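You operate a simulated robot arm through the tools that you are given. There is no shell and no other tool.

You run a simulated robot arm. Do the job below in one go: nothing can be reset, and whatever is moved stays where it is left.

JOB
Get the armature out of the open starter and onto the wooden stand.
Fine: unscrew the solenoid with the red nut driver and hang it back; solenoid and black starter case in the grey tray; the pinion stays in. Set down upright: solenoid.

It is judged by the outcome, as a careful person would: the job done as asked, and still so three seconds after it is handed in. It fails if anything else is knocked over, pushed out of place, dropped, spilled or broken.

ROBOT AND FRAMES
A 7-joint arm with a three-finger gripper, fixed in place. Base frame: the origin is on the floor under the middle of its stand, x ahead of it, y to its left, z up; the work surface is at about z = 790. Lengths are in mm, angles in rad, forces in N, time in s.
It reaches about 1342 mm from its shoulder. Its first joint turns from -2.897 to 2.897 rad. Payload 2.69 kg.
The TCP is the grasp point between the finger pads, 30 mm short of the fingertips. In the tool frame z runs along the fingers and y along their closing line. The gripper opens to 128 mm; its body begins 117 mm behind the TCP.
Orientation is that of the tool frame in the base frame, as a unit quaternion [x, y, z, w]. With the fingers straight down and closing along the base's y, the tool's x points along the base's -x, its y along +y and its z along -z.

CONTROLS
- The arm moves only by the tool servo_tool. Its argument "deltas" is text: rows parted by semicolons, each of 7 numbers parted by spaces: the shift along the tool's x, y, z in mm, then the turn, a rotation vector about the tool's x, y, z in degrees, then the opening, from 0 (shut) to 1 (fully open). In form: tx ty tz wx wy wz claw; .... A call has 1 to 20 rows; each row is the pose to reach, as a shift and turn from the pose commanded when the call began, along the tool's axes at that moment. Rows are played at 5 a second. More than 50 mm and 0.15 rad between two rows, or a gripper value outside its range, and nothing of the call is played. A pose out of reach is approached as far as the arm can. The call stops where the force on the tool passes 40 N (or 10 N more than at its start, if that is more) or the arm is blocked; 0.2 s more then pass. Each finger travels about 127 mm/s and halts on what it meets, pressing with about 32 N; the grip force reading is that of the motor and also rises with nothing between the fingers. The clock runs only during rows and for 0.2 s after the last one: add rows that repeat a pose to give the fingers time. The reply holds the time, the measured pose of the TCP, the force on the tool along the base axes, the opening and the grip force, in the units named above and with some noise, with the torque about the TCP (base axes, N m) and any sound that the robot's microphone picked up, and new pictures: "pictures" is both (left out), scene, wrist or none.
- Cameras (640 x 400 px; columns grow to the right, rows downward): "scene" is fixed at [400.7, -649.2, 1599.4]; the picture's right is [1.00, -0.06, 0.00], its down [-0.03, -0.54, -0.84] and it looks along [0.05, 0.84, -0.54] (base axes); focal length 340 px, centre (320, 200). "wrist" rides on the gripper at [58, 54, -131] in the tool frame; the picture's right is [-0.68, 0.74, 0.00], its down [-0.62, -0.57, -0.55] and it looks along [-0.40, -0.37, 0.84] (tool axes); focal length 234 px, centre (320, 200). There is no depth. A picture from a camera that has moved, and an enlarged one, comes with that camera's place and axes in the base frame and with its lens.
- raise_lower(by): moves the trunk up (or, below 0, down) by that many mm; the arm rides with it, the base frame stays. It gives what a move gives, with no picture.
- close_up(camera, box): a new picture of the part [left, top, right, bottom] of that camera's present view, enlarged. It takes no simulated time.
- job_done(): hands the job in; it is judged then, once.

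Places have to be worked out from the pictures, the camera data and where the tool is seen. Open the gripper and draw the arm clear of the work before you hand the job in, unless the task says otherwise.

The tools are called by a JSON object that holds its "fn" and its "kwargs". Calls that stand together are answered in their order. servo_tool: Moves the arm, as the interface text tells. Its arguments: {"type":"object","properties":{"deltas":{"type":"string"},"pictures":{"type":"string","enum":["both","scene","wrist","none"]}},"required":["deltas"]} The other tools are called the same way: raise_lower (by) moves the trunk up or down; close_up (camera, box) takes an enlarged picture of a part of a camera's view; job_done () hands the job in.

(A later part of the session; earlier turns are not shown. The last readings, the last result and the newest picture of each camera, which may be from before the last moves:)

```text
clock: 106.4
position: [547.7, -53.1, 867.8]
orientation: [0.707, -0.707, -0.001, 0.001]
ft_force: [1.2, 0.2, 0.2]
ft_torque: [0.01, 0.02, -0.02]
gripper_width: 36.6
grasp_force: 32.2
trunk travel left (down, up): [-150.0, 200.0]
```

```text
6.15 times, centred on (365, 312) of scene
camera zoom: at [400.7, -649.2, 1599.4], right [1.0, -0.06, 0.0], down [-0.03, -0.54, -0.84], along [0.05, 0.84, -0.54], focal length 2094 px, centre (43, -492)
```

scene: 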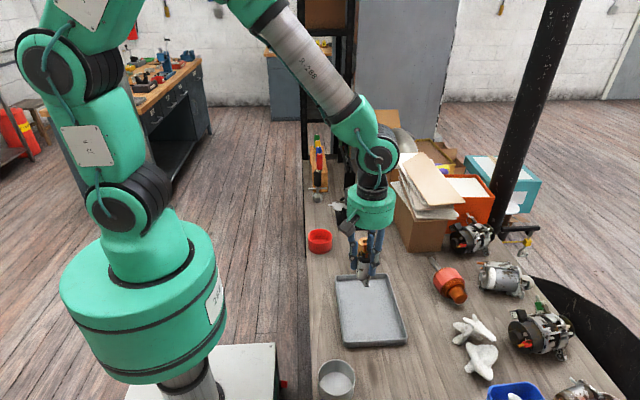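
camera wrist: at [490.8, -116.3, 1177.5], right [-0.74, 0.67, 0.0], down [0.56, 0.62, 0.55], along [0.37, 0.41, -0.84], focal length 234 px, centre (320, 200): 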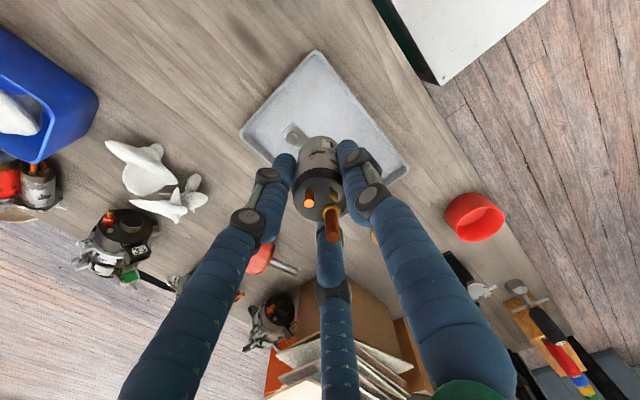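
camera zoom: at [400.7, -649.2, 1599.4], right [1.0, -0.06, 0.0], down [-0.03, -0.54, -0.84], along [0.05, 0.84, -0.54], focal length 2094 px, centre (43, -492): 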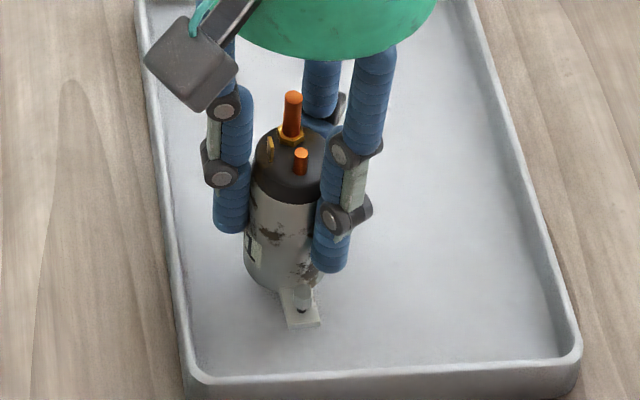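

Lowering 10 mm, then in small steps watching force.

{"fn": "servo_tool", "kwargs": {"deltas": "0 0 4 0 0 0 0; 0 0 8 0 0 0 0; 0 0 11 0 0 0 0; 0 0 11 0 0 0 0", "pictures": "none"}}

{"fn": "close_up", "kwargs": {"camera": "scene", "box": [340, 280, 390, 345]}}

```text
clock: 107.4
position: [546.4, -53.3, 855.8]
orientation: [0.708, -0.706, 0.0, 0.001]
ft_force: [0.4, 0.1, -0.2]
ft_torque: [-0.02, 0.01, 0.0]
gripper_width: 36.4
grasp_force: 32.0
trunk travel left (down, up): [-150.0, 200.0]
```

```text
6.15 times, centred on (365, 312) of scene
camera zoom: at [400.7, -649.2, 1599.4], right [1.0, -0.06, 0.0], down [-0.03, -0.54, -0.84], along [0.05, 0.84, -0.54], focal length 2094 px, centre (43, -492)
```

zoom: 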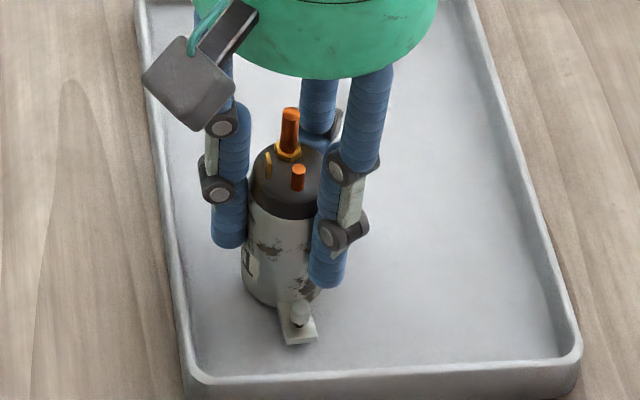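

Still no contact; a few more millimetres.

{"fn": "servo_tool", "kwargs": {"deltas": "0 0 1.5 0 0 0 0; 0 0 3 0 0 0 0; 0 0 3 0 0 0 0", "pictures": "none"}}

{"fn": "servo_tool", "kwargs": {"deltas": "0 0 1 0 0 0 0; 0 0 2 0 0 0 0; 0 0 2 0 0 0 0", "pictures": "none"}}

{"fn": "close_up", "kwargs": {"camera": "scene", "box": [340, 280, 390, 345]}}

{"fn": "close_up", "kwargs": {"camera": "wrist", "box": [260, 80, 380, 200]}}

```text
clock: 108.2
position: [546.0, -52.6, 852.6]
orientation: [0.707, -0.707, 0.0, 0.0]
ft_force: [0.0, -0.5, 0.1]
ft_torque: [-0.01, -0.01, 0.0]
gripper_width: 36.7
grasp_force: 32.3
trunk travel left (down, up): [-150.0, 200.0]
```

```text
clock: 109.0
position: [544.8, -51.8, 851.1]
orientation: [0.708, -0.706, 0.0, 0.0]
ft_force: [-1.1, 0.8, 0.1]
ft_torque: [0.02, 0.01, 0.01]
gripper_width: 36.3
grasp_force: 31.7
trunk travel left (down, up): [-150.0, 200.0]
```

```text
6.15 times, centred on (365, 312) of scene
camera zoom: at [400.7, -649.2, 1599.4], right [1.0, -0.06, 0.0], down [-0.03, -0.54, -0.84], along [0.05, 0.84, -0.54], focal length 2094 px, centre (43, -492)
```

zoom: 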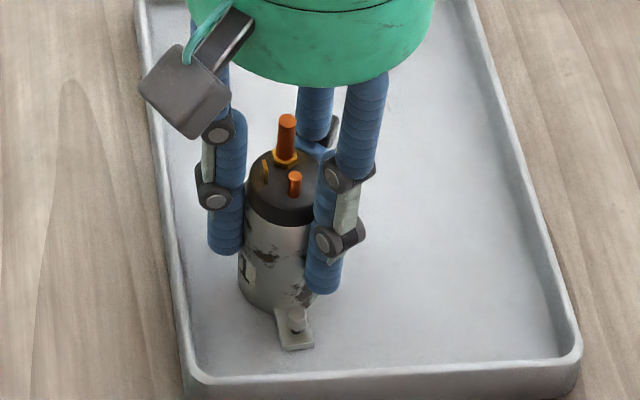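

```text
3.33 times, centred on (320, 140) of wrist
camera zoom: at [490.7, -111.6, 981.6], right [-0.74, 0.67, 0.0], down [0.56, 0.62, 0.55], along [0.37, 0.41, -0.84], focal length 781 px, centre (320, 400)
```

zoom: 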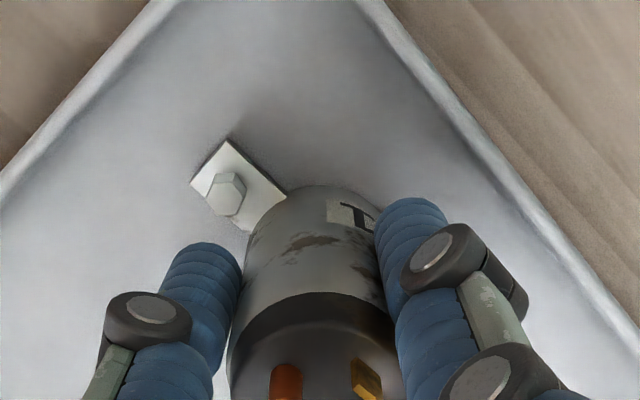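

Shadow indicates a small remaining gap. Continue in 1 mm steps.

{"fn": "servo_tool", "kwargs": {"deltas": "0 0 1 0 0 0 0; 0 0 2 0 0 0 0; 0 0 2 0 0 0 0", "pictures": "none"}}

{"fn": "servo_tool", "kwargs": {"deltas": "0 0 1 0 0 0 0; 0 0 2 0 0 0 0; 0 0 2 0 0 0 0", "pictures": "none"}}

{"fn": "close_up", "kwargs": {"camera": "wrist", "box": [260, 80, 380, 200]}}

```text
clock: 109.8
position: [545.8, -52.9, 851.6]
orientation: [0.708, -0.707, 0.001, 0.0]
ft_force: [-0.2, 4.6, 11.5]
ft_torque: [0.36, 0.3, -0.06]
gripper_width: 36.6
grasp_force: 31.9
trunk travel left (down, up): [-150.0, 200.0]
```

```text
clock: 110.6
position: [545.5, -53.9, 848.7]
orientation: [0.708, -0.707, 0.001, -0.001]
ft_force: [-0.3, -10.3, 23.0]
ft_torque: [-0.35, -0.06, -0.07]
gripper_width: 36.4
grasp_force: 31.9
trunk travel left (down, up): [-150.0, 200.0]
```

```text
3.33 times, centred on (320, 140) of wrist
camera zoom: at [490.8, -112.3, 979.7], right [-0.74, 0.67, 0.0], down [0.56, 0.62, 0.55], along [0.37, 0.41, -0.84], focal length 781 px, centre (320, 400)
```

zoom: 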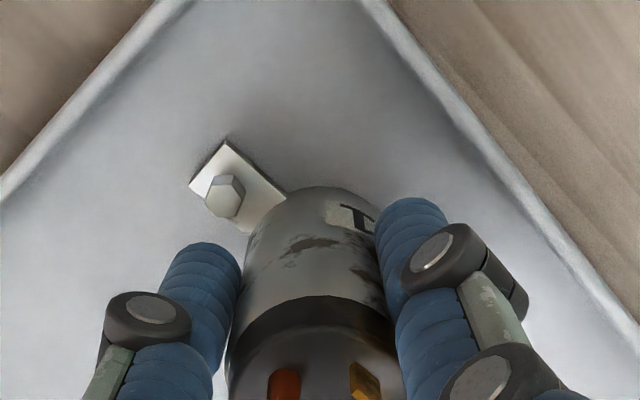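

Contact at 23 N — the solenoid is standing on the tray floor. I back off 1 mm to relax the force and open the fingers.

{"fn": "servo_tool", "kwargs": {"deltas": "0 0 -1 0 0 0 0; 0 0 -1.5 0 0 0 0; 0 0 -1.5 0 0 0 0.1; 0 0 -1.5 0 0 0 0.2; 0 0 -1.5 0 0 0 0.3; 0 0 -1.5 0 0 0 0.4; 0 0 -1.5 0 0 0 0.48; 0 0 -1.5 0 0 0 0.48", "pictures": "none"}}

{"fn": "close_up", "kwargs": {"camera": "wrist", "box": [240, 60, 400, 220]}}

{"fn": "close_up", "kwargs": {"camera": "scene", "box": [340, 280, 390, 345]}}

```text
clock: 112.4
position: [545.9, -50.3, 848.9]
orientation: [0.707, -0.707, -0.001, 0.001]
ft_force: [-0.5, -0.7, -0.7]
ft_torque: [0.0, 0.0, 0.01]
gripper_width: 61.5
grasp_force: 0.0
trunk travel left (down, up): [-150.0, 200.0]
```

```text
2.50 times, centred on (320, 140) of wrist
camera zoom: at [491.1, -110.7, 980.0], right [-0.74, 0.67, 0.0], down [0.56, 0.62, 0.55], along [0.37, 0.41, -0.84], focal length 585 px, centre (320, 350)
```

zoom: 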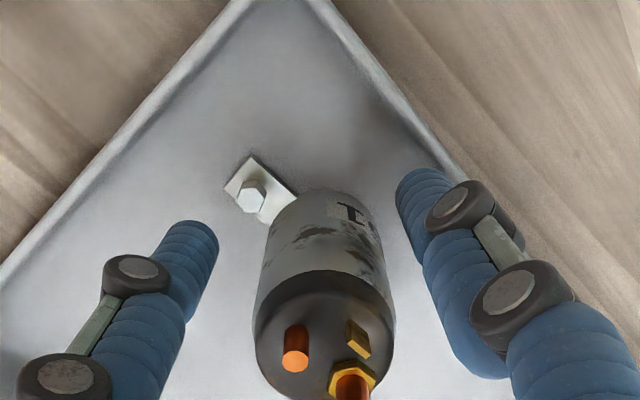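

```text
6.15 times, centred on (365, 312) of scene
camera zoom: at [400.7, -649.2, 1599.4], right [1.0, -0.06, 0.0], down [-0.03, -0.54, -0.84], along [0.05, 0.84, -0.54], focal length 2094 px, centre (43, -492)
```

zoom: 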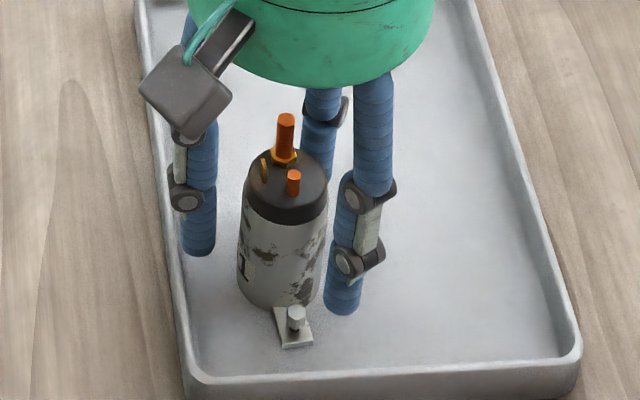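

The solenoid stands free in the tray. I rise straight up and inspect it.

{"fn": "servo_tool", "kwargs": {"deltas": "0 0 -15 0 0 0 0.5; 0 0 -40 0 0 0 0.5; 0 0 -70 0 0 0 0.5; 0 0 -100 0 0 0 0.5; 0 0 -130 0 0 0 0.5; 0 0 -160 0 0 0 0.5; 0 0 -190 0 0 0 0.5; 0 0 -190 0 0 0 0.5", "pictures": "both"}}

{"fn": "close_up", "kwargs": {"camera": "scene", "box": [345, 285, 380, 335]}}

{"fn": "close_up", "kwargs": {"camera": "wrist", "box": [260, 60, 380, 180]}}

```text
clock: 114.2
position: [544.7, -53.8, 1039.3]
orientation: [0.707, -0.707, -0.001, 0.0]
ft_force: [-0.2, 0.5, 0.5]
ft_torque: [0.02, -0.05, 0.01]
gripper_width: 64.3
grasp_force: 0.0
trunk travel left (down, up): [-150.0, 200.0]
camera wrist: at [488.7, -112.1, 1169.6], right [-0.74, 0.67, 0.0], down [0.56, 0.62, 0.55], along [0.37, 0.41, -0.84], focal length 234 px, centre (320, 200)
```

scene: 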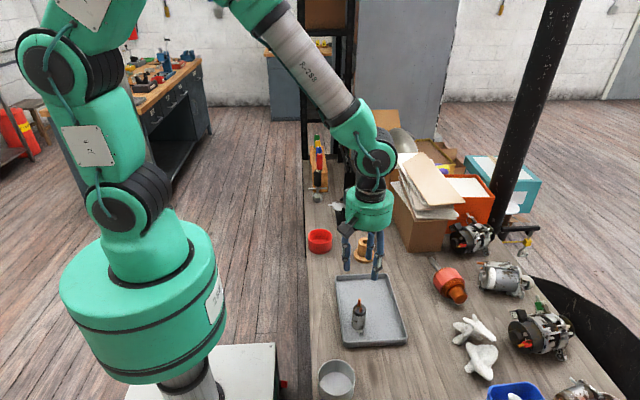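
wrist: 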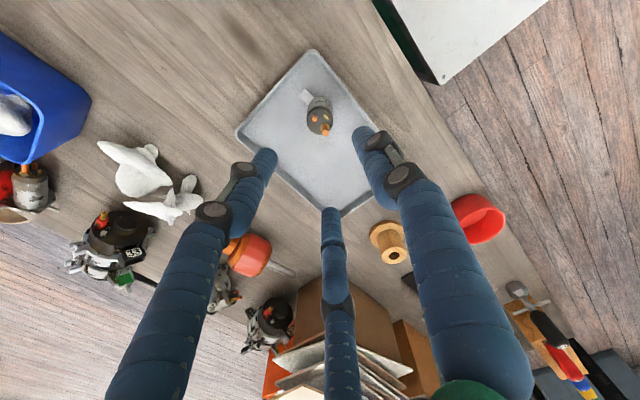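

```text
8.00 times, centred on (362, 310) of scene
camera zoom: at [400.7, -649.2, 1599.4], right [1.0, -0.06, 0.0], down [-0.03, -0.54, -0.84], along [0.05, 0.84, -0.54], focal length 2722 px, centre (-20, -680)
```

zoom: 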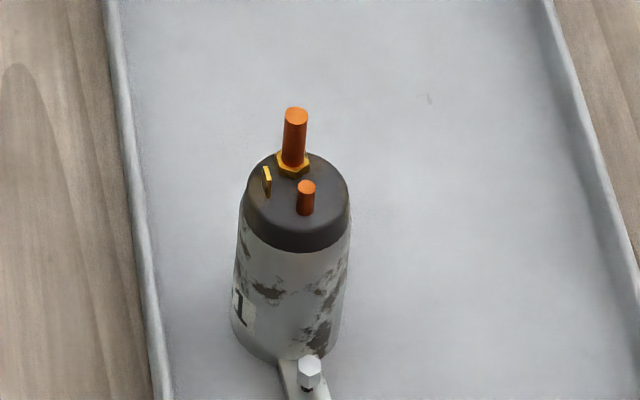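

```text
3.33 times, centred on (320, 120) of wrist
camera zoom: at [488.7, -112.1, 1169.6], right [-0.74, 0.67, 0.0], down [0.56, 0.62, 0.55], along [0.37, 0.41, -0.84], focal length 781 px, centre (320, 467)
```

zoom: 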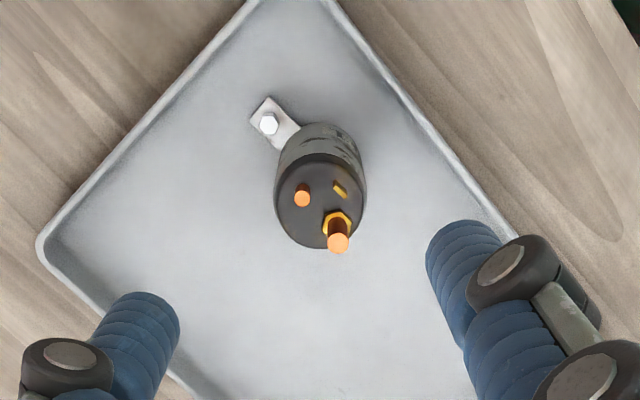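

The solenoid stands upright in the tray. Next the black case: I go back over the starter at about (598.5, 440.5), opening to 0.8.

{"fn": "servo_tool", "kwargs": {"deltas": "-10 -1 -10 0 0 0 0.6; -35 -4 -20 0 0 0 0.7; -64 -7 -20 0 0 0 0.8; -93 -10 -20 0 0 0 0.8; -122 -13 -20 0 0 0 0.8; -151 -16 -20 0 0 0 0.8; -180 -20 -20 0 0 0 0.8; -209 -23 -20 0 0 0 0.8; -238 -26 -20 0 0 0 0.8; -267 -29 -20 0 0 0 0.8; -296 -32 -20 0 0 0 0.8; -325 -35 -20 0 0 0 0.8; -354 -38.5 -20 0 0 0 0.8; -383 -41.5 -20 0 0 0 0.8; -412 -45 -20 0 0 0 0.8; -440 -48 -20 0 0 0 0.8; -465 -50.5 -20 0 0 0 0.8; -485 -53 -20 0 0 0 0.8; -494.3 -53.8 -20 0 0 0 0.8; -494.3 -53.8 -20 0 0 0 0.8", "pictures": "wrist"}}

{"fn": "close_up", "kwargs": {"camera": "wrist", "box": [240, 60, 400, 220]}}

{"fn": "close_up", "kwargs": {"camera": "scene", "box": [330, 180, 380, 235]}}

```text
clock: 118.4
position: [596.7, 442.1, 1060.4]
orientation: [0.708, -0.706, -0.001, 0.001]
ft_force: [-0.5, 0.0, -0.3]
ft_torque: [0.01, 0.02, -0.04]
gripper_width: 102.4
grasp_force: 0.0
trunk travel left (down, up): [-150.0, 200.0]
camera wrist: at [542.7, 383.6, 1189.6], right [-0.74, 0.67, 0.0], down [0.56, 0.62, 0.55], along [0.37, 0.41, -0.84], focal length 234 px, centre (320, 200)
```

wrist: 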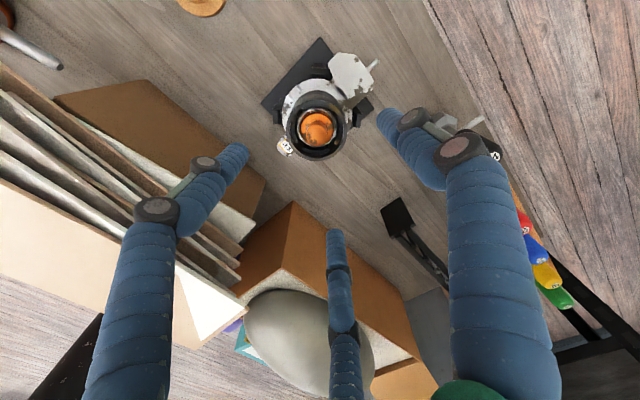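

```text
2.50 times, centred on (320, 140) of wrist
camera zoom: at [542.7, 383.6, 1189.6], right [-0.74, 0.67, 0.0], down [0.56, 0.62, 0.55], along [0.37, 0.41, -0.84], focal length 585 px, centre (320, 350)
```

zoom: 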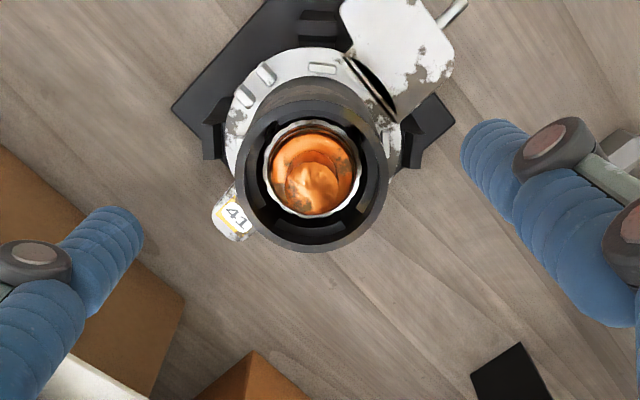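

```text
7.27 times, centred on (355, 208) of scene
camera zoom: at [400.7, -649.2, 1599.4], right [1.0, -0.06, 0.0], down [-0.03, -0.54, -0.84], along [0.05, 0.84, -0.54], focal length 2474 px, centre (66, 146)
```

zoom: 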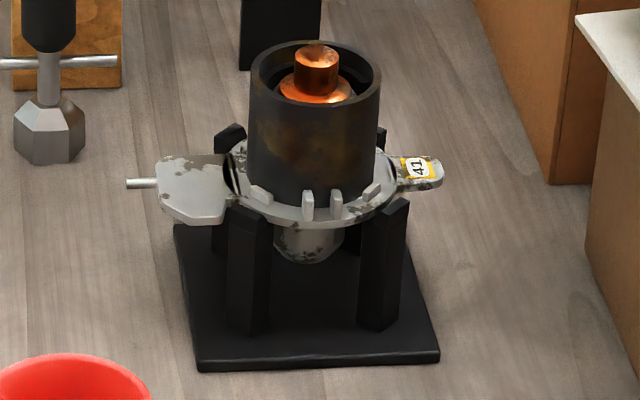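

The case axis computes to about (598.2, 440.2). I shift slightly and descend around it to z≈965 first.

{"fn": "servo_tool", "kwargs": {"deltas": "1.6 -1.7 20 0 0 0 0.8; 1.6 -1.7 40 0 0 0 0.8; 1.6 -1.7 60 0 0 0 0.8; 1.6 -1.7 80 0 0 0 0.8; 1.6 -1.7 95 0 0 0 0.8; 1.6 -1.7 95 0 0 0 0.8", "pictures": "wrist"}}

{"fn": "close_up", "kwargs": {"camera": "wrist", "box": [220, 60, 420, 240]}}

{"fn": "close_up", "kwargs": {"camera": "scene", "box": [325, 165, 385, 230]}}

```text
clock: 119.8
position: [599.4, 440.4, 964.0]
orientation: [0.708, -0.706, 0.0, 0.001]
ft_force: [0.1, 1.2, 0.2]
ft_torque: [-0.05, 0.02, 0.0]
gripper_width: 102.6
grasp_force: 0.1
trunk travel left (down, up): [-150.0, 200.0]
camera wrist: at [545.3, 380.4, 1094.5], right [-0.74, 0.67, 0.0], down [0.56, 0.62, 0.55], along [0.37, 0.41, -0.84], focal length 234 px, centre (320, 200)
```

wrist: 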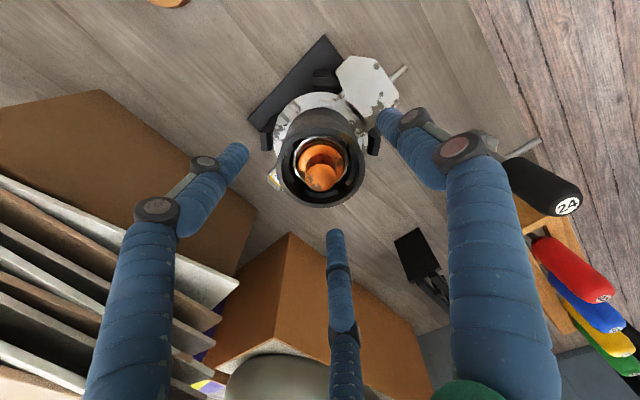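

```text
2.22 times, centred on (320, 150) of wrist
camera zoom: at [545.3, 380.4, 1094.5], right [-0.74, 0.67, 0.0], down [0.56, 0.62, 0.55], along [0.37, 0.41, -0.84], focal length 520 px, centre (320, 311)
```

zoom: 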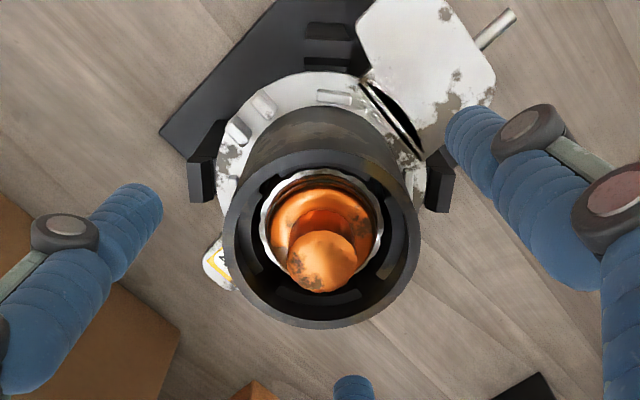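

```text
6.15 times, centred on (355, 198) of scene
camera zoom: at [400.7, -649.2, 1599.4], right [1.0, -0.06, 0.0], down [-0.03, -0.54, -0.84], along [0.05, 0.84, -0.54], focal length 2094 px, centre (105, 215)
```

zoom: 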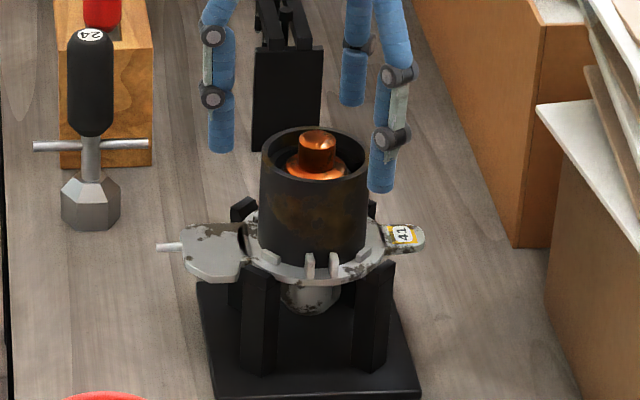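

Centred on the case. Descending to z≈927 (tips ≈897, above flange lugs).

{"fn": "servo_tool", "kwargs": {"deltas": "0 0 12 0 0 0 0.8; 0 0 24 0 0 0 0.8; 0 0 32 0 0 0 0.8; 0 0 37 0 0 0 0.8; 0 0 37 0 0 0 0.8", "pictures": "none"}}

{"fn": "close_up", "kwargs": {"camera": "wrist", "box": [220, 60, 420, 240]}}

{"fn": "close_up", "kwargs": {"camera": "scene", "box": [325, 165, 385, 230]}}

```text
clock: 121.0
position: [600.8, 441.6, 928.5]
orientation: [0.707, -0.707, 0.0, 0.0]
ft_force: [-1.1, -0.5, 0.4]
ft_torque: [-0.01, -0.03, -0.01]
gripper_width: 102.2
grasp_force: 0.1
trunk travel left (down, up): [-150.0, 200.0]
```

```text
2.22 times, centred on (320, 150) of wrist
camera zoom: at [545.5, 381.3, 1059.2], right [-0.74, 0.67, 0.0], down [0.56, 0.62, 0.55], along [0.37, 0.41, -0.84], focal length 520 px, centre (320, 311)
```

zoom: 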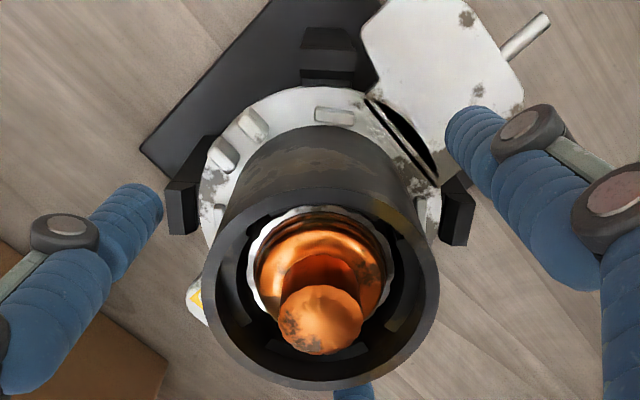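

```text
6.15 times, centred on (355, 198) of scene
camera zoom: at [400.7, -649.2, 1599.4], right [1.0, -0.06, 0.0], down [-0.03, -0.54, -0.84], along [0.05, 0.84, -0.54], focal length 2094 px, centre (105, 215)
```

zoom: 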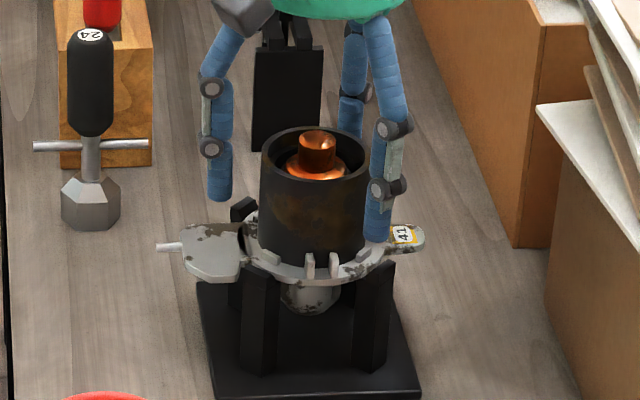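

Well centred. Closing on the case.

{"fn": "servo_tool", "kwargs": {"deltas": "0 0 0 0 0 0 0.7; 0 0 0 0 0 0 0.6; 0 0 0 0 0 0 0.55; 0 0 0 0 0 0 0.5; 0 0 0 0 0 0 0.4; 0 0 0 0 0 0 0.3; 0 0 0 0 0 0 0.3; 0 0 0 0 0 0 0.3", "pictures": "none"}}

{"fn": "close_up", "kwargs": {"camera": "wrist", "box": [220, 60, 420, 240]}}

{"fn": "close_up", "kwargs": {"camera": "scene", "box": [325, 165, 385, 230]}}

```text
clock: 122.8
position: [599.0, 440.4, 929.4]
orientation: [0.708, -0.706, 0.0, 0.0]
ft_force: [-3.4, 2.2, 2.2]
ft_torque: [0.03, 0.15, 0.0]
gripper_width: 66.4
grasp_force: 32.4
trunk travel left (down, up): [-150.0, 200.0]
```

```text
2.22 times, centred on (320, 150) of wrist
camera zoom: at [545.3, 381.3, 1059.5], right [-0.74, 0.67, 0.0], down [0.56, 0.62, 0.55], along [0.37, 0.41, -0.84], focal length 520 px, centre (320, 311)
```

zoom: 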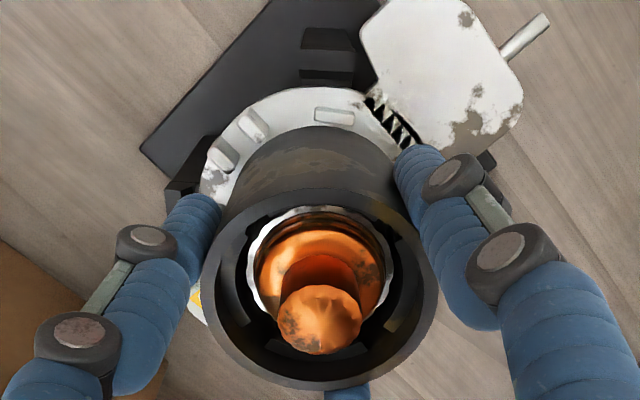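

```text
6.15 times, centred on (355, 198) of scene
camera zoom: at [400.7, -649.2, 1599.4], right [1.0, -0.06, 0.0], down [-0.03, -0.54, -0.84], along [0.05, 0.84, -0.54], focal length 2094 px, centre (105, 215)
```

zoom: 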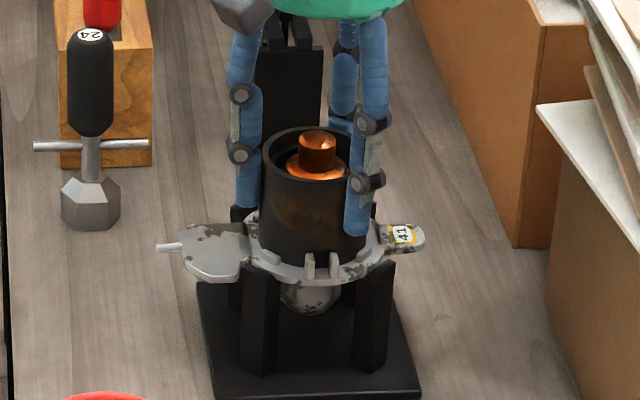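

Gripped at 66.4 mm. Lift 5 mm gently and check what moves.

{"fn": "servo_tool", "kwargs": {"deltas": "0 0 -1 0 0 0 0.3; 0 0 -2 0 0 0 0.3; 0 0 -4 0 0 0 0.3; 0 0 -6 0 0 0 0.3; 0 0 -6 0 0 0 0.3", "pictures": "none"}}

{"fn": "close_up", "kwargs": {"camera": "wrist", "box": [220, 60, 420, 240]}}

{"fn": "close_up", "kwargs": {"camera": "scene", "box": [330, 180, 380, 230]}}

```text
clock: 124.0
position: [600.9, 442.0, 934.1]
orientation: [0.708, -0.706, -0.001, 0.001]
ft_force: [0.7, -0.6, -7.4]
ft_torque: [0.02, -0.02, 0.01]
gripper_width: 66.6
grasp_force: 31.8
trunk travel left (down, up): [-150.0, 200.0]
```

```text
2.22 times, centred on (320, 150) of wrist
camera zoom: at [546.1, 382.2, 1064.4], right [-0.74, 0.67, 0.0], down [0.56, 0.62, 0.55], along [0.37, 0.41, -0.84], focal length 520 px, centre (320, 311)
```

zoom: 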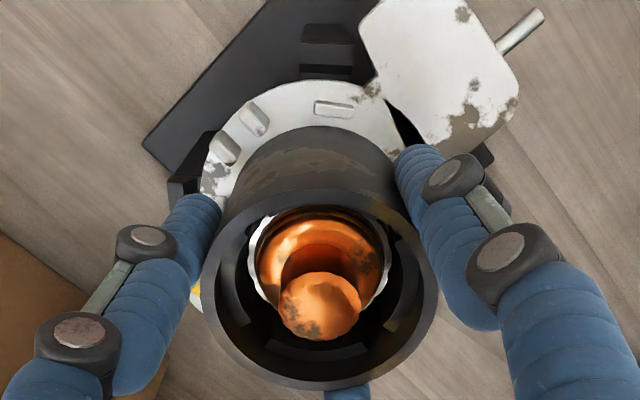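

```text
8.00 times, centred on (355, 205) of scene
camera zoom: at [400.7, -649.2, 1599.4], right [1.0, -0.06, 0.0], down [-0.03, -0.54, -0.84], along [0.05, 0.84, -0.54], focal length 2722 px, centre (40, 160)
```

zoom: 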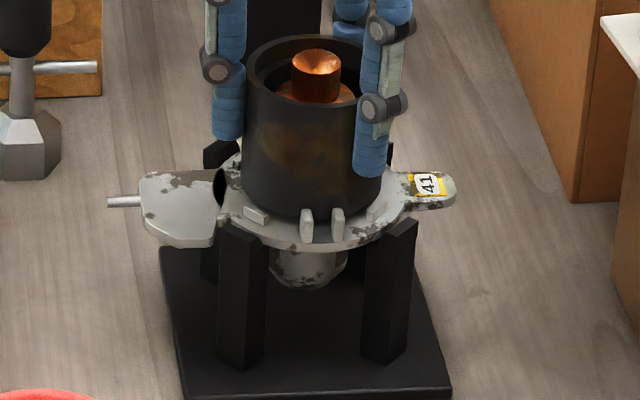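

Only the case rises; the armature stays seated (force ≈ 7 N). I continue lifting straight up until clear of the armature.

{"fn": "servo_tool", "kwargs": {"deltas": "0 0 -6 0 0 0 0.3; 0 0 -12 0 0 0 0.3; 0 0 -18 0 0 0 0.3; 0 0 -24 0 0 0 0.3; 0 0 -30 0 0 0 0.3; 0 0 -36 0 0 0 0.3; 0 0 -43 0 0 0 0.3; 0 0 -50 0 0 0 0.3; 0 0 -58 0 0 0 0.3; 0 0 -66 0 0 0 0.3; 0 0 -76 0 0 0 0.3; 0 0 -88 0 0 0 0.3; 0 0 -100 0 0 0 0.3; 0 0 -115 0 0 0 0.3; 0 0 -115 0 0 0 0.3", "pictures": "both"}}

{"fn": "close_up", "kwargs": {"camera": "scene", "box": [325, 140, 385, 230]}}

{"fn": "close_up", "kwargs": {"camera": "wrist", "box": [220, 60, 420, 240]}}

```text
clock: 127.2
position: [599.4, 439.5, 1049.2]
orientation: [0.708, -0.706, -0.001, 0.001]
ft_force: [-0.8, 0.2, -6.8]
ft_torque: [0.02, -0.01, -0.01]
gripper_width: 66.2
grasp_force: 31.7
trunk travel left (down, up): [-150.0, 200.0]
camera wrist: at [545.5, 380.7, 1179.1], right [-0.74, 0.67, 0.0], down [0.56, 0.62, 0.55], along [0.37, 0.41, -0.84], focal length 234 px, centre (320, 200)
```

scene: 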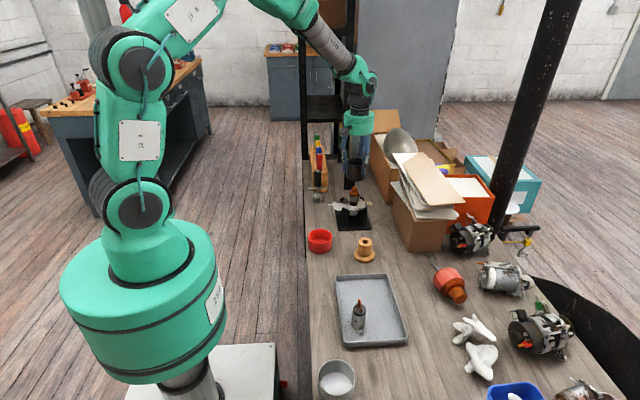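
wrist: 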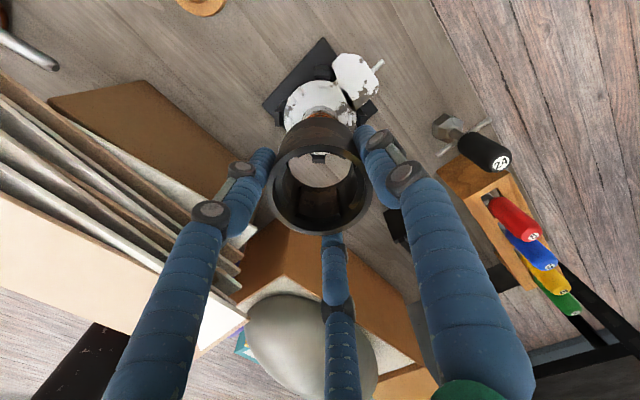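

```text
4.44 times, centred on (355, 185) of scene
camera zoom: at [400.7, -649.2, 1599.4], right [1.0, -0.06, 0.0], down [-0.03, -0.54, -0.84], along [0.05, 0.84, -0.54], focal length 1512 px, centre (164, 267)
```

zoom: 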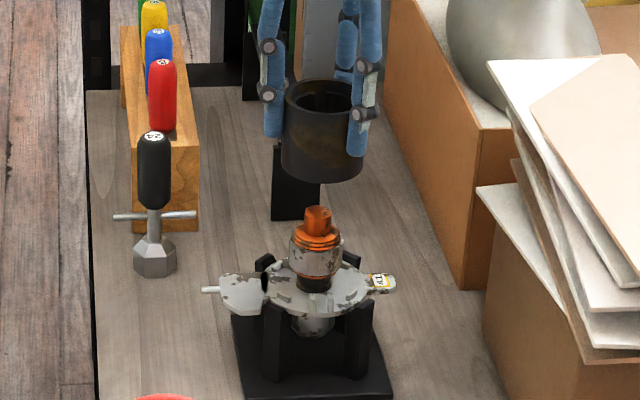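

```text
2.22 times, centred on (320, 150) of wrist
camera zoom: at [545.5, 380.7, 1179.1], right [-0.74, 0.67, 0.0], down [0.56, 0.62, 0.55], along [0.37, 0.41, -0.84], focal length 520 px, centre (320, 311)
```

zoom: 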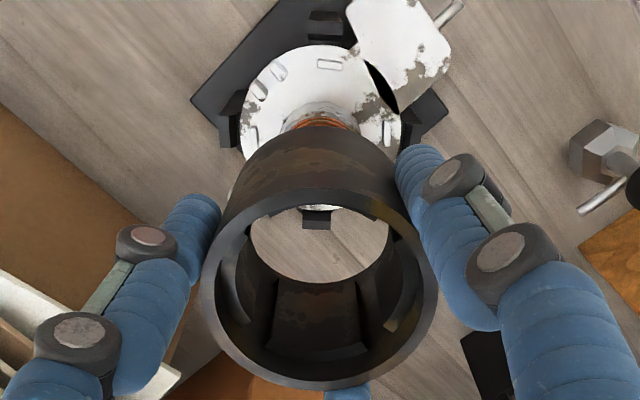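

The case is clear and the armature is exposed and upright. I carry the case at this height to the tray, target (600, 52).

{"fn": "servo_tool", "kwargs": {"deltas": "10 0 0 0 0 0 0.3; 32 0 0 0 0 0 0.3; 59 0 0 0 0 0 0.3; 86 0 0 0 0 0 0.3; 113 0 0 0 0 0 0.3; 140 0 0 0 0 0 0.3; 167 0 0 0 0 0 0.3; 194 0 0 0 0 0 0.3; 221 0 0 0 0 0 0.3; 248 0 0 0 0 0 0.3; 275 0 0 0 0 0 0.3; 302 0 0 0 0 0 0.3; 329 0 0 0 0 0 0.3; 354 0 0 0 0 0 0.3; 375 0 0 0 0 0 0.3; 387 0 0 0 0 0 0.3; 387 0 0 0 0 0 0.3", "pictures": "both"}}

{"fn": "close_up", "kwargs": {"camera": "scene", "box": [325, 210, 415, 350]}}

{"fn": "close_up", "kwargs": {"camera": "wrist", "box": [200, 40, 440, 240]}}

```text
clock: 130.8
position: [598.8, 54.5, 1048.9]
orientation: [0.708, -0.706, -0.001, 0.001]
ft_force: [-0.3, -0.7, -7.0]
ft_torque: [0.0, 0.02, -0.03]
gripper_width: 66.5
grasp_force: 32.1
trunk travel left (down, up): [-150.0, 200.0]
camera wrist: at [545.0, -3.9, 1179.5], right [-0.74, 0.67, 0.0], down [0.56, 0.62, 0.55], along [0.37, 0.41, -0.84], focal length 234 px, centre (320, 200)
```

scene: 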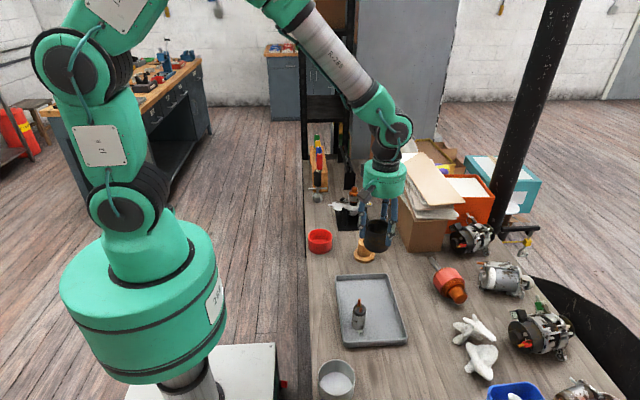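
wrist: 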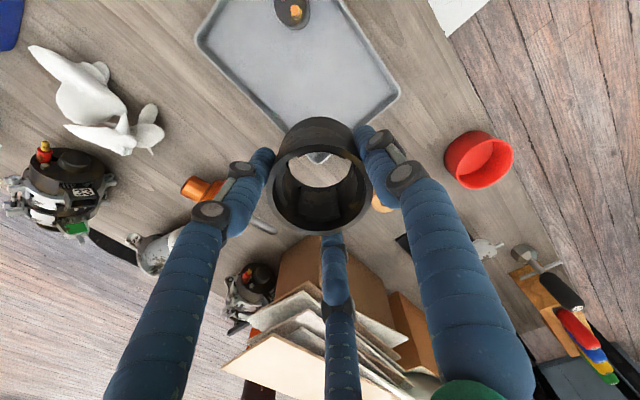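

```text
2.86 times, centred on (370, 280) of scene
camera zoom: at [400.7, -649.2, 1599.4], right [1.0, -0.06, 0.0], down [-0.03, -0.54, -0.84], along [0.05, 0.84, -0.54], focal length 972 px, centre (177, -29)
```

zoom: 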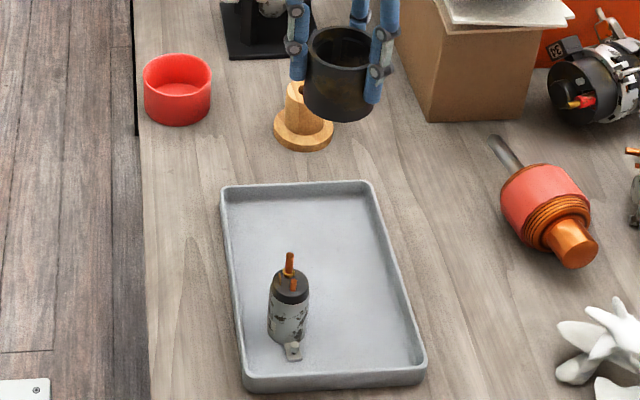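

```text
2.00 times, centred on (320, 140) of wrist
camera zoom: at [545.0, -3.9, 1179.5], right [-0.74, 0.67, 0.0], down [0.56, 0.62, 0.55], along [0.37, 0.41, -0.84], focal length 468 px, centre (320, 320)
```

zoom: 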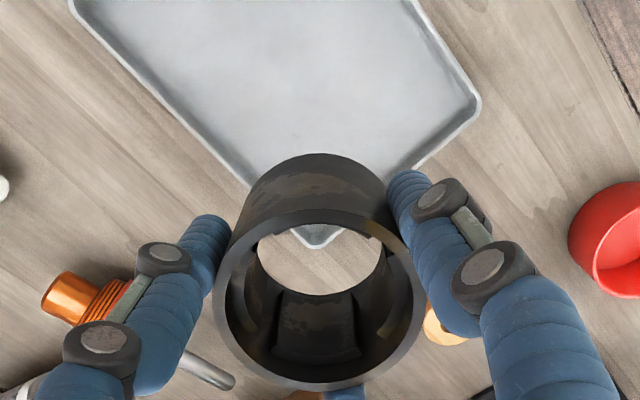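

Tray corner positions confirm the spot is inside. I lower the case to about 15 mm above the floor.

{"fn": "servo_tool", "kwargs": {"deltas": "5 0 25 0 0 0 0.3; 7 0 55 0 0 0 0.3; 7 0 85 0 0 0 0.3; 7 0 115 0 0 0 0.3; 7 0 140 0 0 0 0.3; 7 0 160 0 0 0 0.3; 7 0 174 0 0 0 0.3; 7 0 181 0 0 0 0.3; 7 0 181 0 0 0 0.3", "pictures": "none"}}

{"fn": "close_up", "kwargs": {"camera": "scene", "box": [330, 230, 415, 340]}}

{"fn": "close_up", "kwargs": {"camera": "wrist", "box": [200, 40, 440, 240]}}

```text
clock: 132.8
position: [602.6, 46.5, 867.9]
orientation: [0.708, -0.707, 0.0, 0.001]
ft_force: [0.3, 0.2, -7.3]
ft_torque: [-0.04, -0.01, -0.02]
gripper_width: 66.5
grasp_force: 31.6
trunk travel left (down, up): [-150.0, 200.0]
```

```text
3.64 times, centred on (372, 285) of scene
camera zoom: at [400.7, -649.2, 1599.4], right [1.0, -0.06, 0.0], down [-0.03, -0.54, -0.84], along [0.05, 0.84, -0.54], focal length 1237 px, centre (129, -109)
```

zoom: 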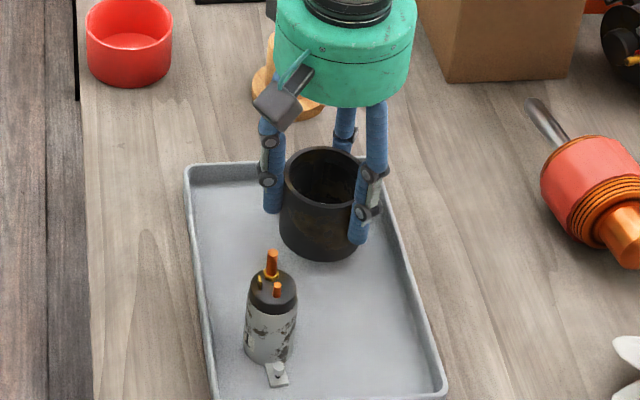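

```text
2.00 times, centred on (320, 140) of wrist
camera zoom: at [547.6, -12.7, 997.0], right [-0.74, 0.67, 0.0], down [0.56, 0.62, 0.55], along [0.37, 0.41, -0.84], focal length 468 px, centre (320, 320)
```

zoom: 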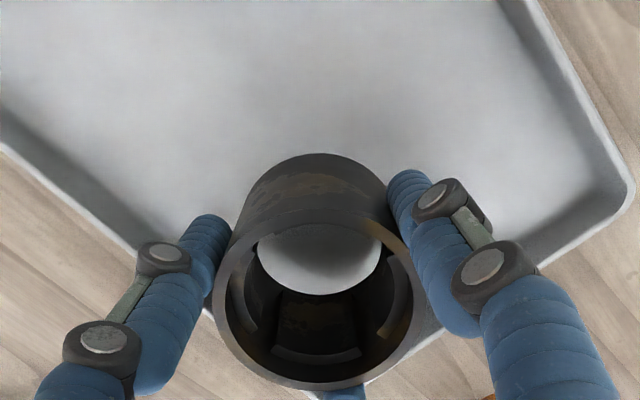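

Lowering the last stretch gently.

{"fn": "servo_tool", "kwargs": {"deltas": "0 0 4 0 0 0 0.3; 0 0 8 0 0 0 0.3; 0 0 12 0 0 0 0.3; 0 0 12 0 0 0 0.3", "pictures": "none"}}

{"fn": "servo_tool", "kwargs": {"deltas": "0 0 1.5 0 0 0 0.3; 0 0 3 0 0 0 0.3; 0 0 3 0 0 0 0.3", "pictures": "none"}}

{"fn": "close_up", "kwargs": {"camera": "scene", "box": [345, 255, 400, 315]}}

```text
clock: 133.8
position: [599.6, 47.8, 854.8]
orientation: [0.708, -0.706, -0.001, 0.001]
ft_force: [-1.2, 0.5, -6.7]
ft_torque: [0.0, 0.0, 0.0]
gripper_width: 66.6
grasp_force: 32.0
trunk travel left (down, up): [-150.0, 200.0]
```

```text
clock: 134.6
position: [600.0, 46.1, 852.1]
orientation: [0.708, -0.707, -0.001, 0.002]
ft_force: [0.5, 0.4, -6.7]
ft_torque: [0.0, 0.0, 0.01]
gripper_width: 66.7
grasp_force: 32.2
trunk travel left (down, up): [-150.0, 200.0]
```

```text
6.67 times, centred on (372, 285) of scene
camera zoom: at [400.7, -649.2, 1599.4], right [1.0, -0.06, 0.0], down [-0.03, -0.54, -0.84], along [0.05, 0.84, -0.54], focal length 2268 px, centre (-30, -367)
```

zoom: 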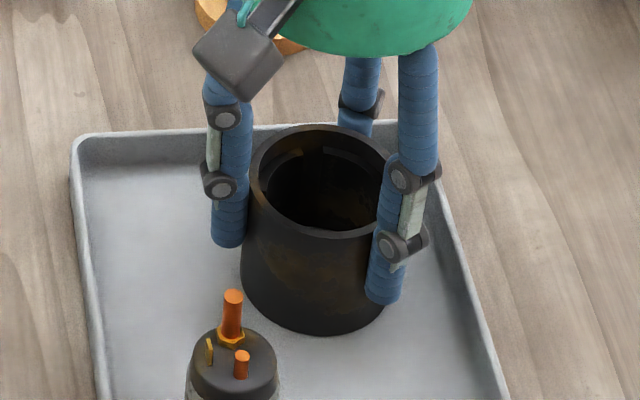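

Still hanging; continue in 1 mm steps until contact.

{"fn": "servo_tool", "kwargs": {"deltas": "0 0 1 0 0 0 0.3; 0 0 2 0 0 0 0.3; 0 0 2 0 0 0 0.3", "pictures": "none"}}

{"fn": "servo_tool", "kwargs": {"deltas": "0 0 1 0 0 0 0.3; 0 0 1.5 0 0 0 0.3; 0 0 1.5 0 0 0 0.3", "pictures": "none"}}

```text
clock: 135.4
position: [600.9, 46.7, 851.2]
orientation: [0.708, -0.706, 0.0, -0.001]
ft_force: [-1.0, -3.3, 2.3]
ft_torque: [-0.25, 0.24, 0.03]
gripper_width: 66.3
grasp_force: 32.3
trunk travel left (down, up): [-150.0, 200.0]
```

```text
clock: 136.2
position: [600.3, 46.0, 849.4]
orientation: [0.708, -0.706, 0.001, -0.002]
ft_force: [0.2, 5.5, 22.2]
ft_torque: [0.26, -0.01, -0.02]
gripper_width: 66.8
grasp_force: 32.4
trunk travel left (down, up): [-150.0, 200.0]
```

Firm contact at 22 N. I relax 1 mm and open the fingers.

{"fn": "servo_tool", "kwargs": {"deltas": "0 0 -1.2 0 0 0 0.3; 0 0 -1.2 0 0 0 0.45; 0 0 -1.2 0 0 0 0.55; 0 0 -1.2 0 0 0 0.65; 0 0 -1.2 0 0 0 0.72; 0 0 -1.2 0 0 0 0.75; 0 0 -1.2 0 0 0 0.75", "pictures": "none"}}

{"fn": "close_up", "kwargs": {"camera": "scene", "box": [335, 245, 405, 345]}}

{"fn": "close_up", "kwargs": {"camera": "wrist", "box": [200, 40, 440, 240]}}

```text
clock: 137.8
position: [599.8, 45.9, 848.7]
orientation: [0.708, -0.707, 0.0, 0.0]
ft_force: [0.4, 0.8, -1.0]
ft_torque: [-0.01, 0.0, 0.01]
gripper_width: 95.9
grasp_force: 0.1
trunk travel left (down, up): [-150.0, 200.0]
```

```text
4.00 times, centred on (370, 295) of scene
camera zoom: at [400.7, -649.2, 1599.4], right [1.0, -0.06, 0.0], down [-0.03, -0.54, -0.84], along [0.05, 0.84, -0.54], focal length 1361 px, centre (120, -180)
```

zoom: 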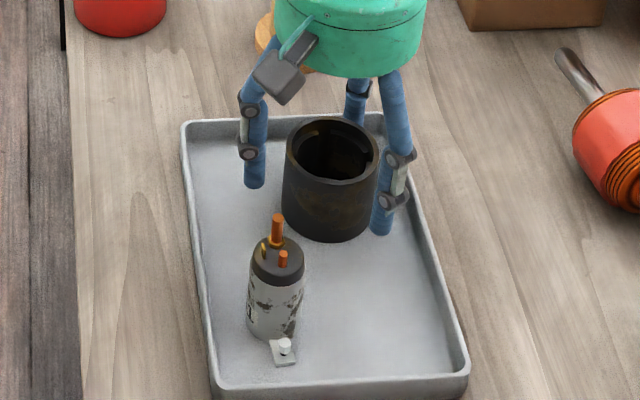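

```text
2.00 times, centred on (320, 140) of wrist
camera zoom: at [545.4, -13.3, 980.2], right [-0.74, 0.67, 0.0], down [0.56, 0.62, 0.55], along [0.37, 0.41, -0.84], focal length 468 px, centre (320, 320)
```

zoom: 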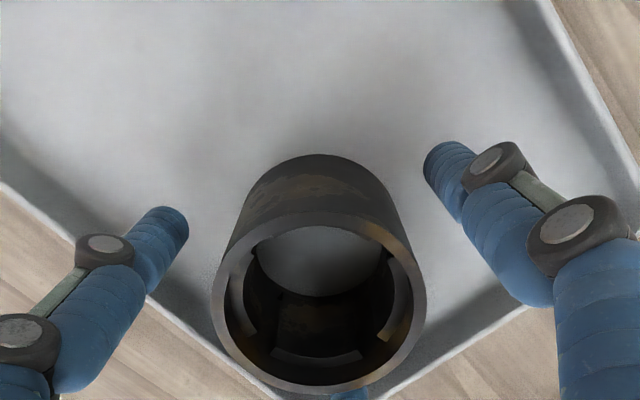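

The case stands in the tray beside the solenoid. I rise and move back above the exposed armature.

{"fn": "servo_tool", "kwargs": {"deltas": "0 0 -20 0 0 0 0.75; 0 0 -50 0 0 0 0.75; 0 0 -85 0 0 0 0.75; 0 0 -120 0 0 0 0.75; 0 0 -155 0 0 0 0.75; 0 0 -190 0 0 0 0.75; 0 0 -212 0 0 0 0.75; 0 0 -212 0 0 0 0.75", "pictures": "both"}}

{"fn": "servo_tool", "kwargs": {"deltas": "-10 0 0 0 0 0 0.75; -35 0 0 0 0 0 0.75; -64 0 0 0 0 0 0.75; -93 0 0 0 0 0 0.75; -122 0 0 0 0 0 0.75; -151 0 0 0 0 0 0.75; -180 0 0 0 0 0 0.75; -209 0 0 0 0 0 0.75; -238 0 0 0 0 0 0.75; -267 0 0 0 0 0 0.75; -296 0 0 0 0 0 0.75; -325 0 0 0 0 0 0.75; -352 0 0 0 0 0 0.75; -375 0 0 0 0 0 0.75; -390 0 0 0 0 0 0.75; -393.5 0 0 0 0 0 0.75; -393.5 0 0 0 0 0 0.75", "pictures": "wrist"}}

{"fn": "close_up", "kwargs": {"camera": "wrist", "box": [240, 60, 400, 220]}}

{"fn": "close_up", "kwargs": {"camera": "scene", "box": [335, 180, 375, 230]}}

```text
clock: 139.6
position: [603.4, 46.8, 1062.9]
orientation: [0.708, -0.707, 0.0, 0.001]
ft_force: [-0.7, 0.4, 0.2]
ft_torque: [0.05, -0.05, 0.0]
gripper_width: 95.8
grasp_force: 0.1
trunk travel left (down, up): [-150.0, 200.0]
camera wrist: at [549.0, -12.3, 1193.8], right [-0.74, 0.67, 0.0], down [0.56, 0.62, 0.55], along [0.37, 0.41, -0.84], focal length 234 px, centre (320, 200)
```

scene: 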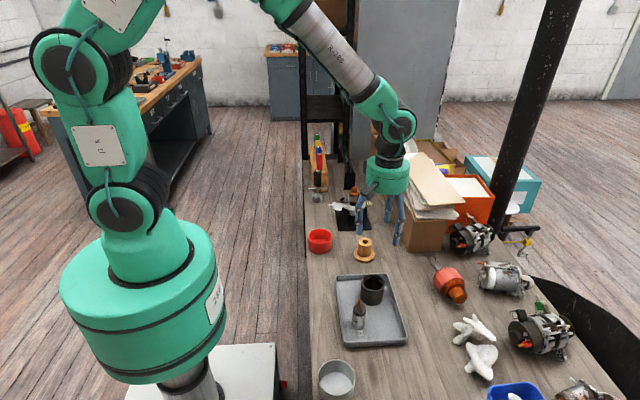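
wrist: 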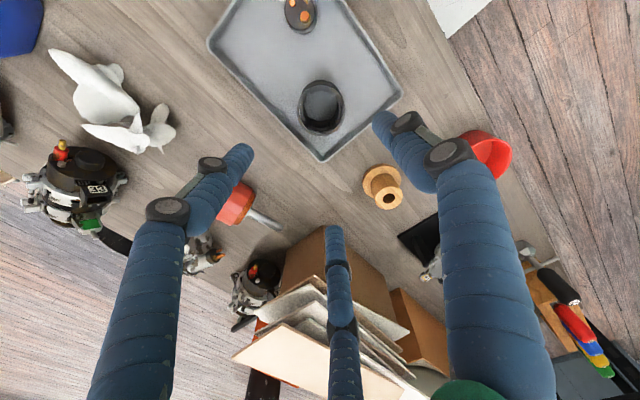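

```text
clock: 143.2
position: [599.2, 439.7, 1064.9]
orientation: [0.708, -0.706, 0.0, 0.0]
ft_force: [-0.1, 0.0, -0.2]
ft_torque: [0.02, 0.01, 0.0]
gripper_width: 96.0
grasp_force: 0.1
trunk travel left (down, up): [-150.0, 200.0]
camera wrist: at [544.1, 380.7, 1193.9], right [-0.74, 0.67, 0.0], down [0.56, 0.62, 0.55], along [0.37, 0.41, -0.84], focal length 234 px, centre (320, 200)
```

wrist: 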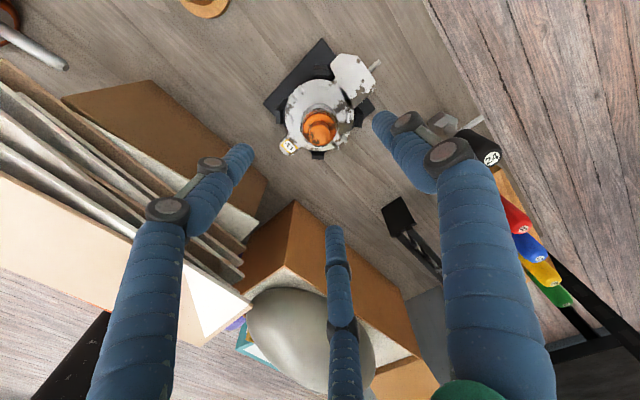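

```text
2.50 times, centred on (320, 140) of wrist
camera zoom: at [544.1, 380.7, 1193.9], right [-0.74, 0.67, 0.0], down [0.56, 0.62, 0.55], along [0.37, 0.41, -0.84], focal length 585 px, centre (320, 350)
```

zoom: 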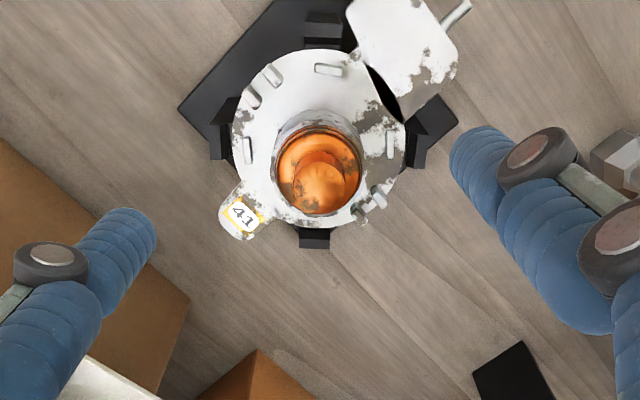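

```text
8.00 times, centred on (355, 205) of scene
camera zoom: at [400.7, -649.2, 1599.4], right [1.0, -0.06, 0.0], down [-0.03, -0.54, -0.84], along [0.05, 0.84, -0.54], focal length 2722 px, centre (40, 160)
```

zoom: 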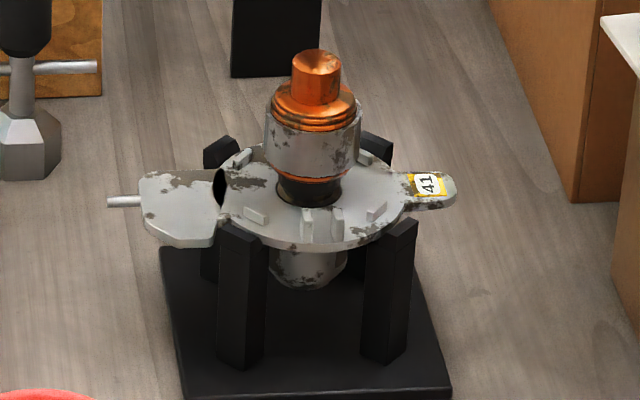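

The armature is fully exposed: commutator on top, silver stack Ø45 mm at z≈892–918, centred at about (599, 440). I descend to z≈970 with opening 0.6 to check centring.

{"fn": "servo_tool", "kwargs": {"deltas": "-0.6 -0.5 20 0 0 0 0.65; -0.6 -0.5 45 0 0 0 0.6; -0.6 -0.5 70 0 0 0 0.6; -0.6 -0.5 95 0 0 0 0.6; -0.6 -0.5 95 0 0 0 0.6", "pictures": "none"}}

{"fn": "close_up", "kwargs": {"camera": "wrist", "box": [220, 60, 420, 240]}}

{"fn": "close_up", "kwargs": {"camera": "scene", "box": [325, 165, 385, 230]}}

```text
clock: 144.4
position: [601.3, 441.8, 968.4]
orientation: [0.708, -0.706, -0.001, 0.002]
ft_force: [0.9, 0.4, -0.1]
ft_torque: [-0.04, 0.02, -0.01]
gripper_width: 76.9
grasp_force: 0.0
trunk travel left (down, up): [-150.0, 200.0]
```

```text
2.22 times, centred on (320, 150) of wrist
camera zoom: at [547.1, 382.1, 1099.1], right [-0.74, 0.67, 0.0], down [0.56, 0.62, 0.55], along [0.37, 0.41, -0.84], focal length 520 px, centre (320, 311)
```

zoom: 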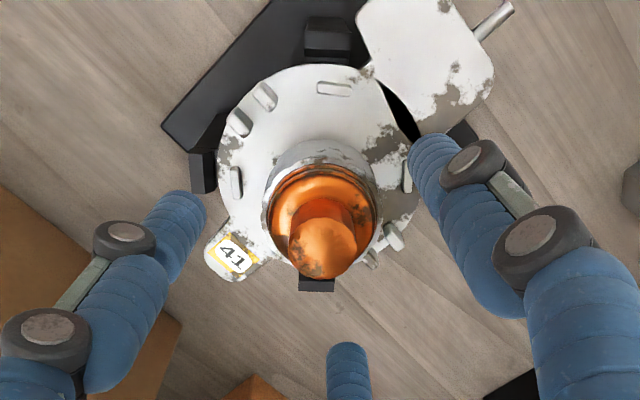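

```text
6.15 times, centred on (355, 198) of scene
camera zoom: at [400.7, -649.2, 1599.4], right [1.0, -0.06, 0.0], down [-0.03, -0.54, -0.84], along [0.05, 0.84, -0.54], focal length 2094 px, centre (105, 215)
```

zoom: 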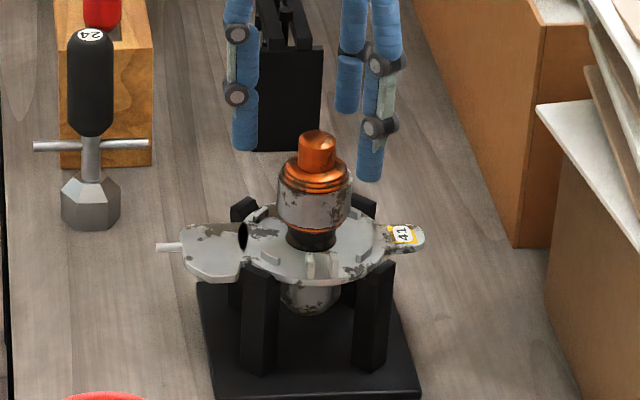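

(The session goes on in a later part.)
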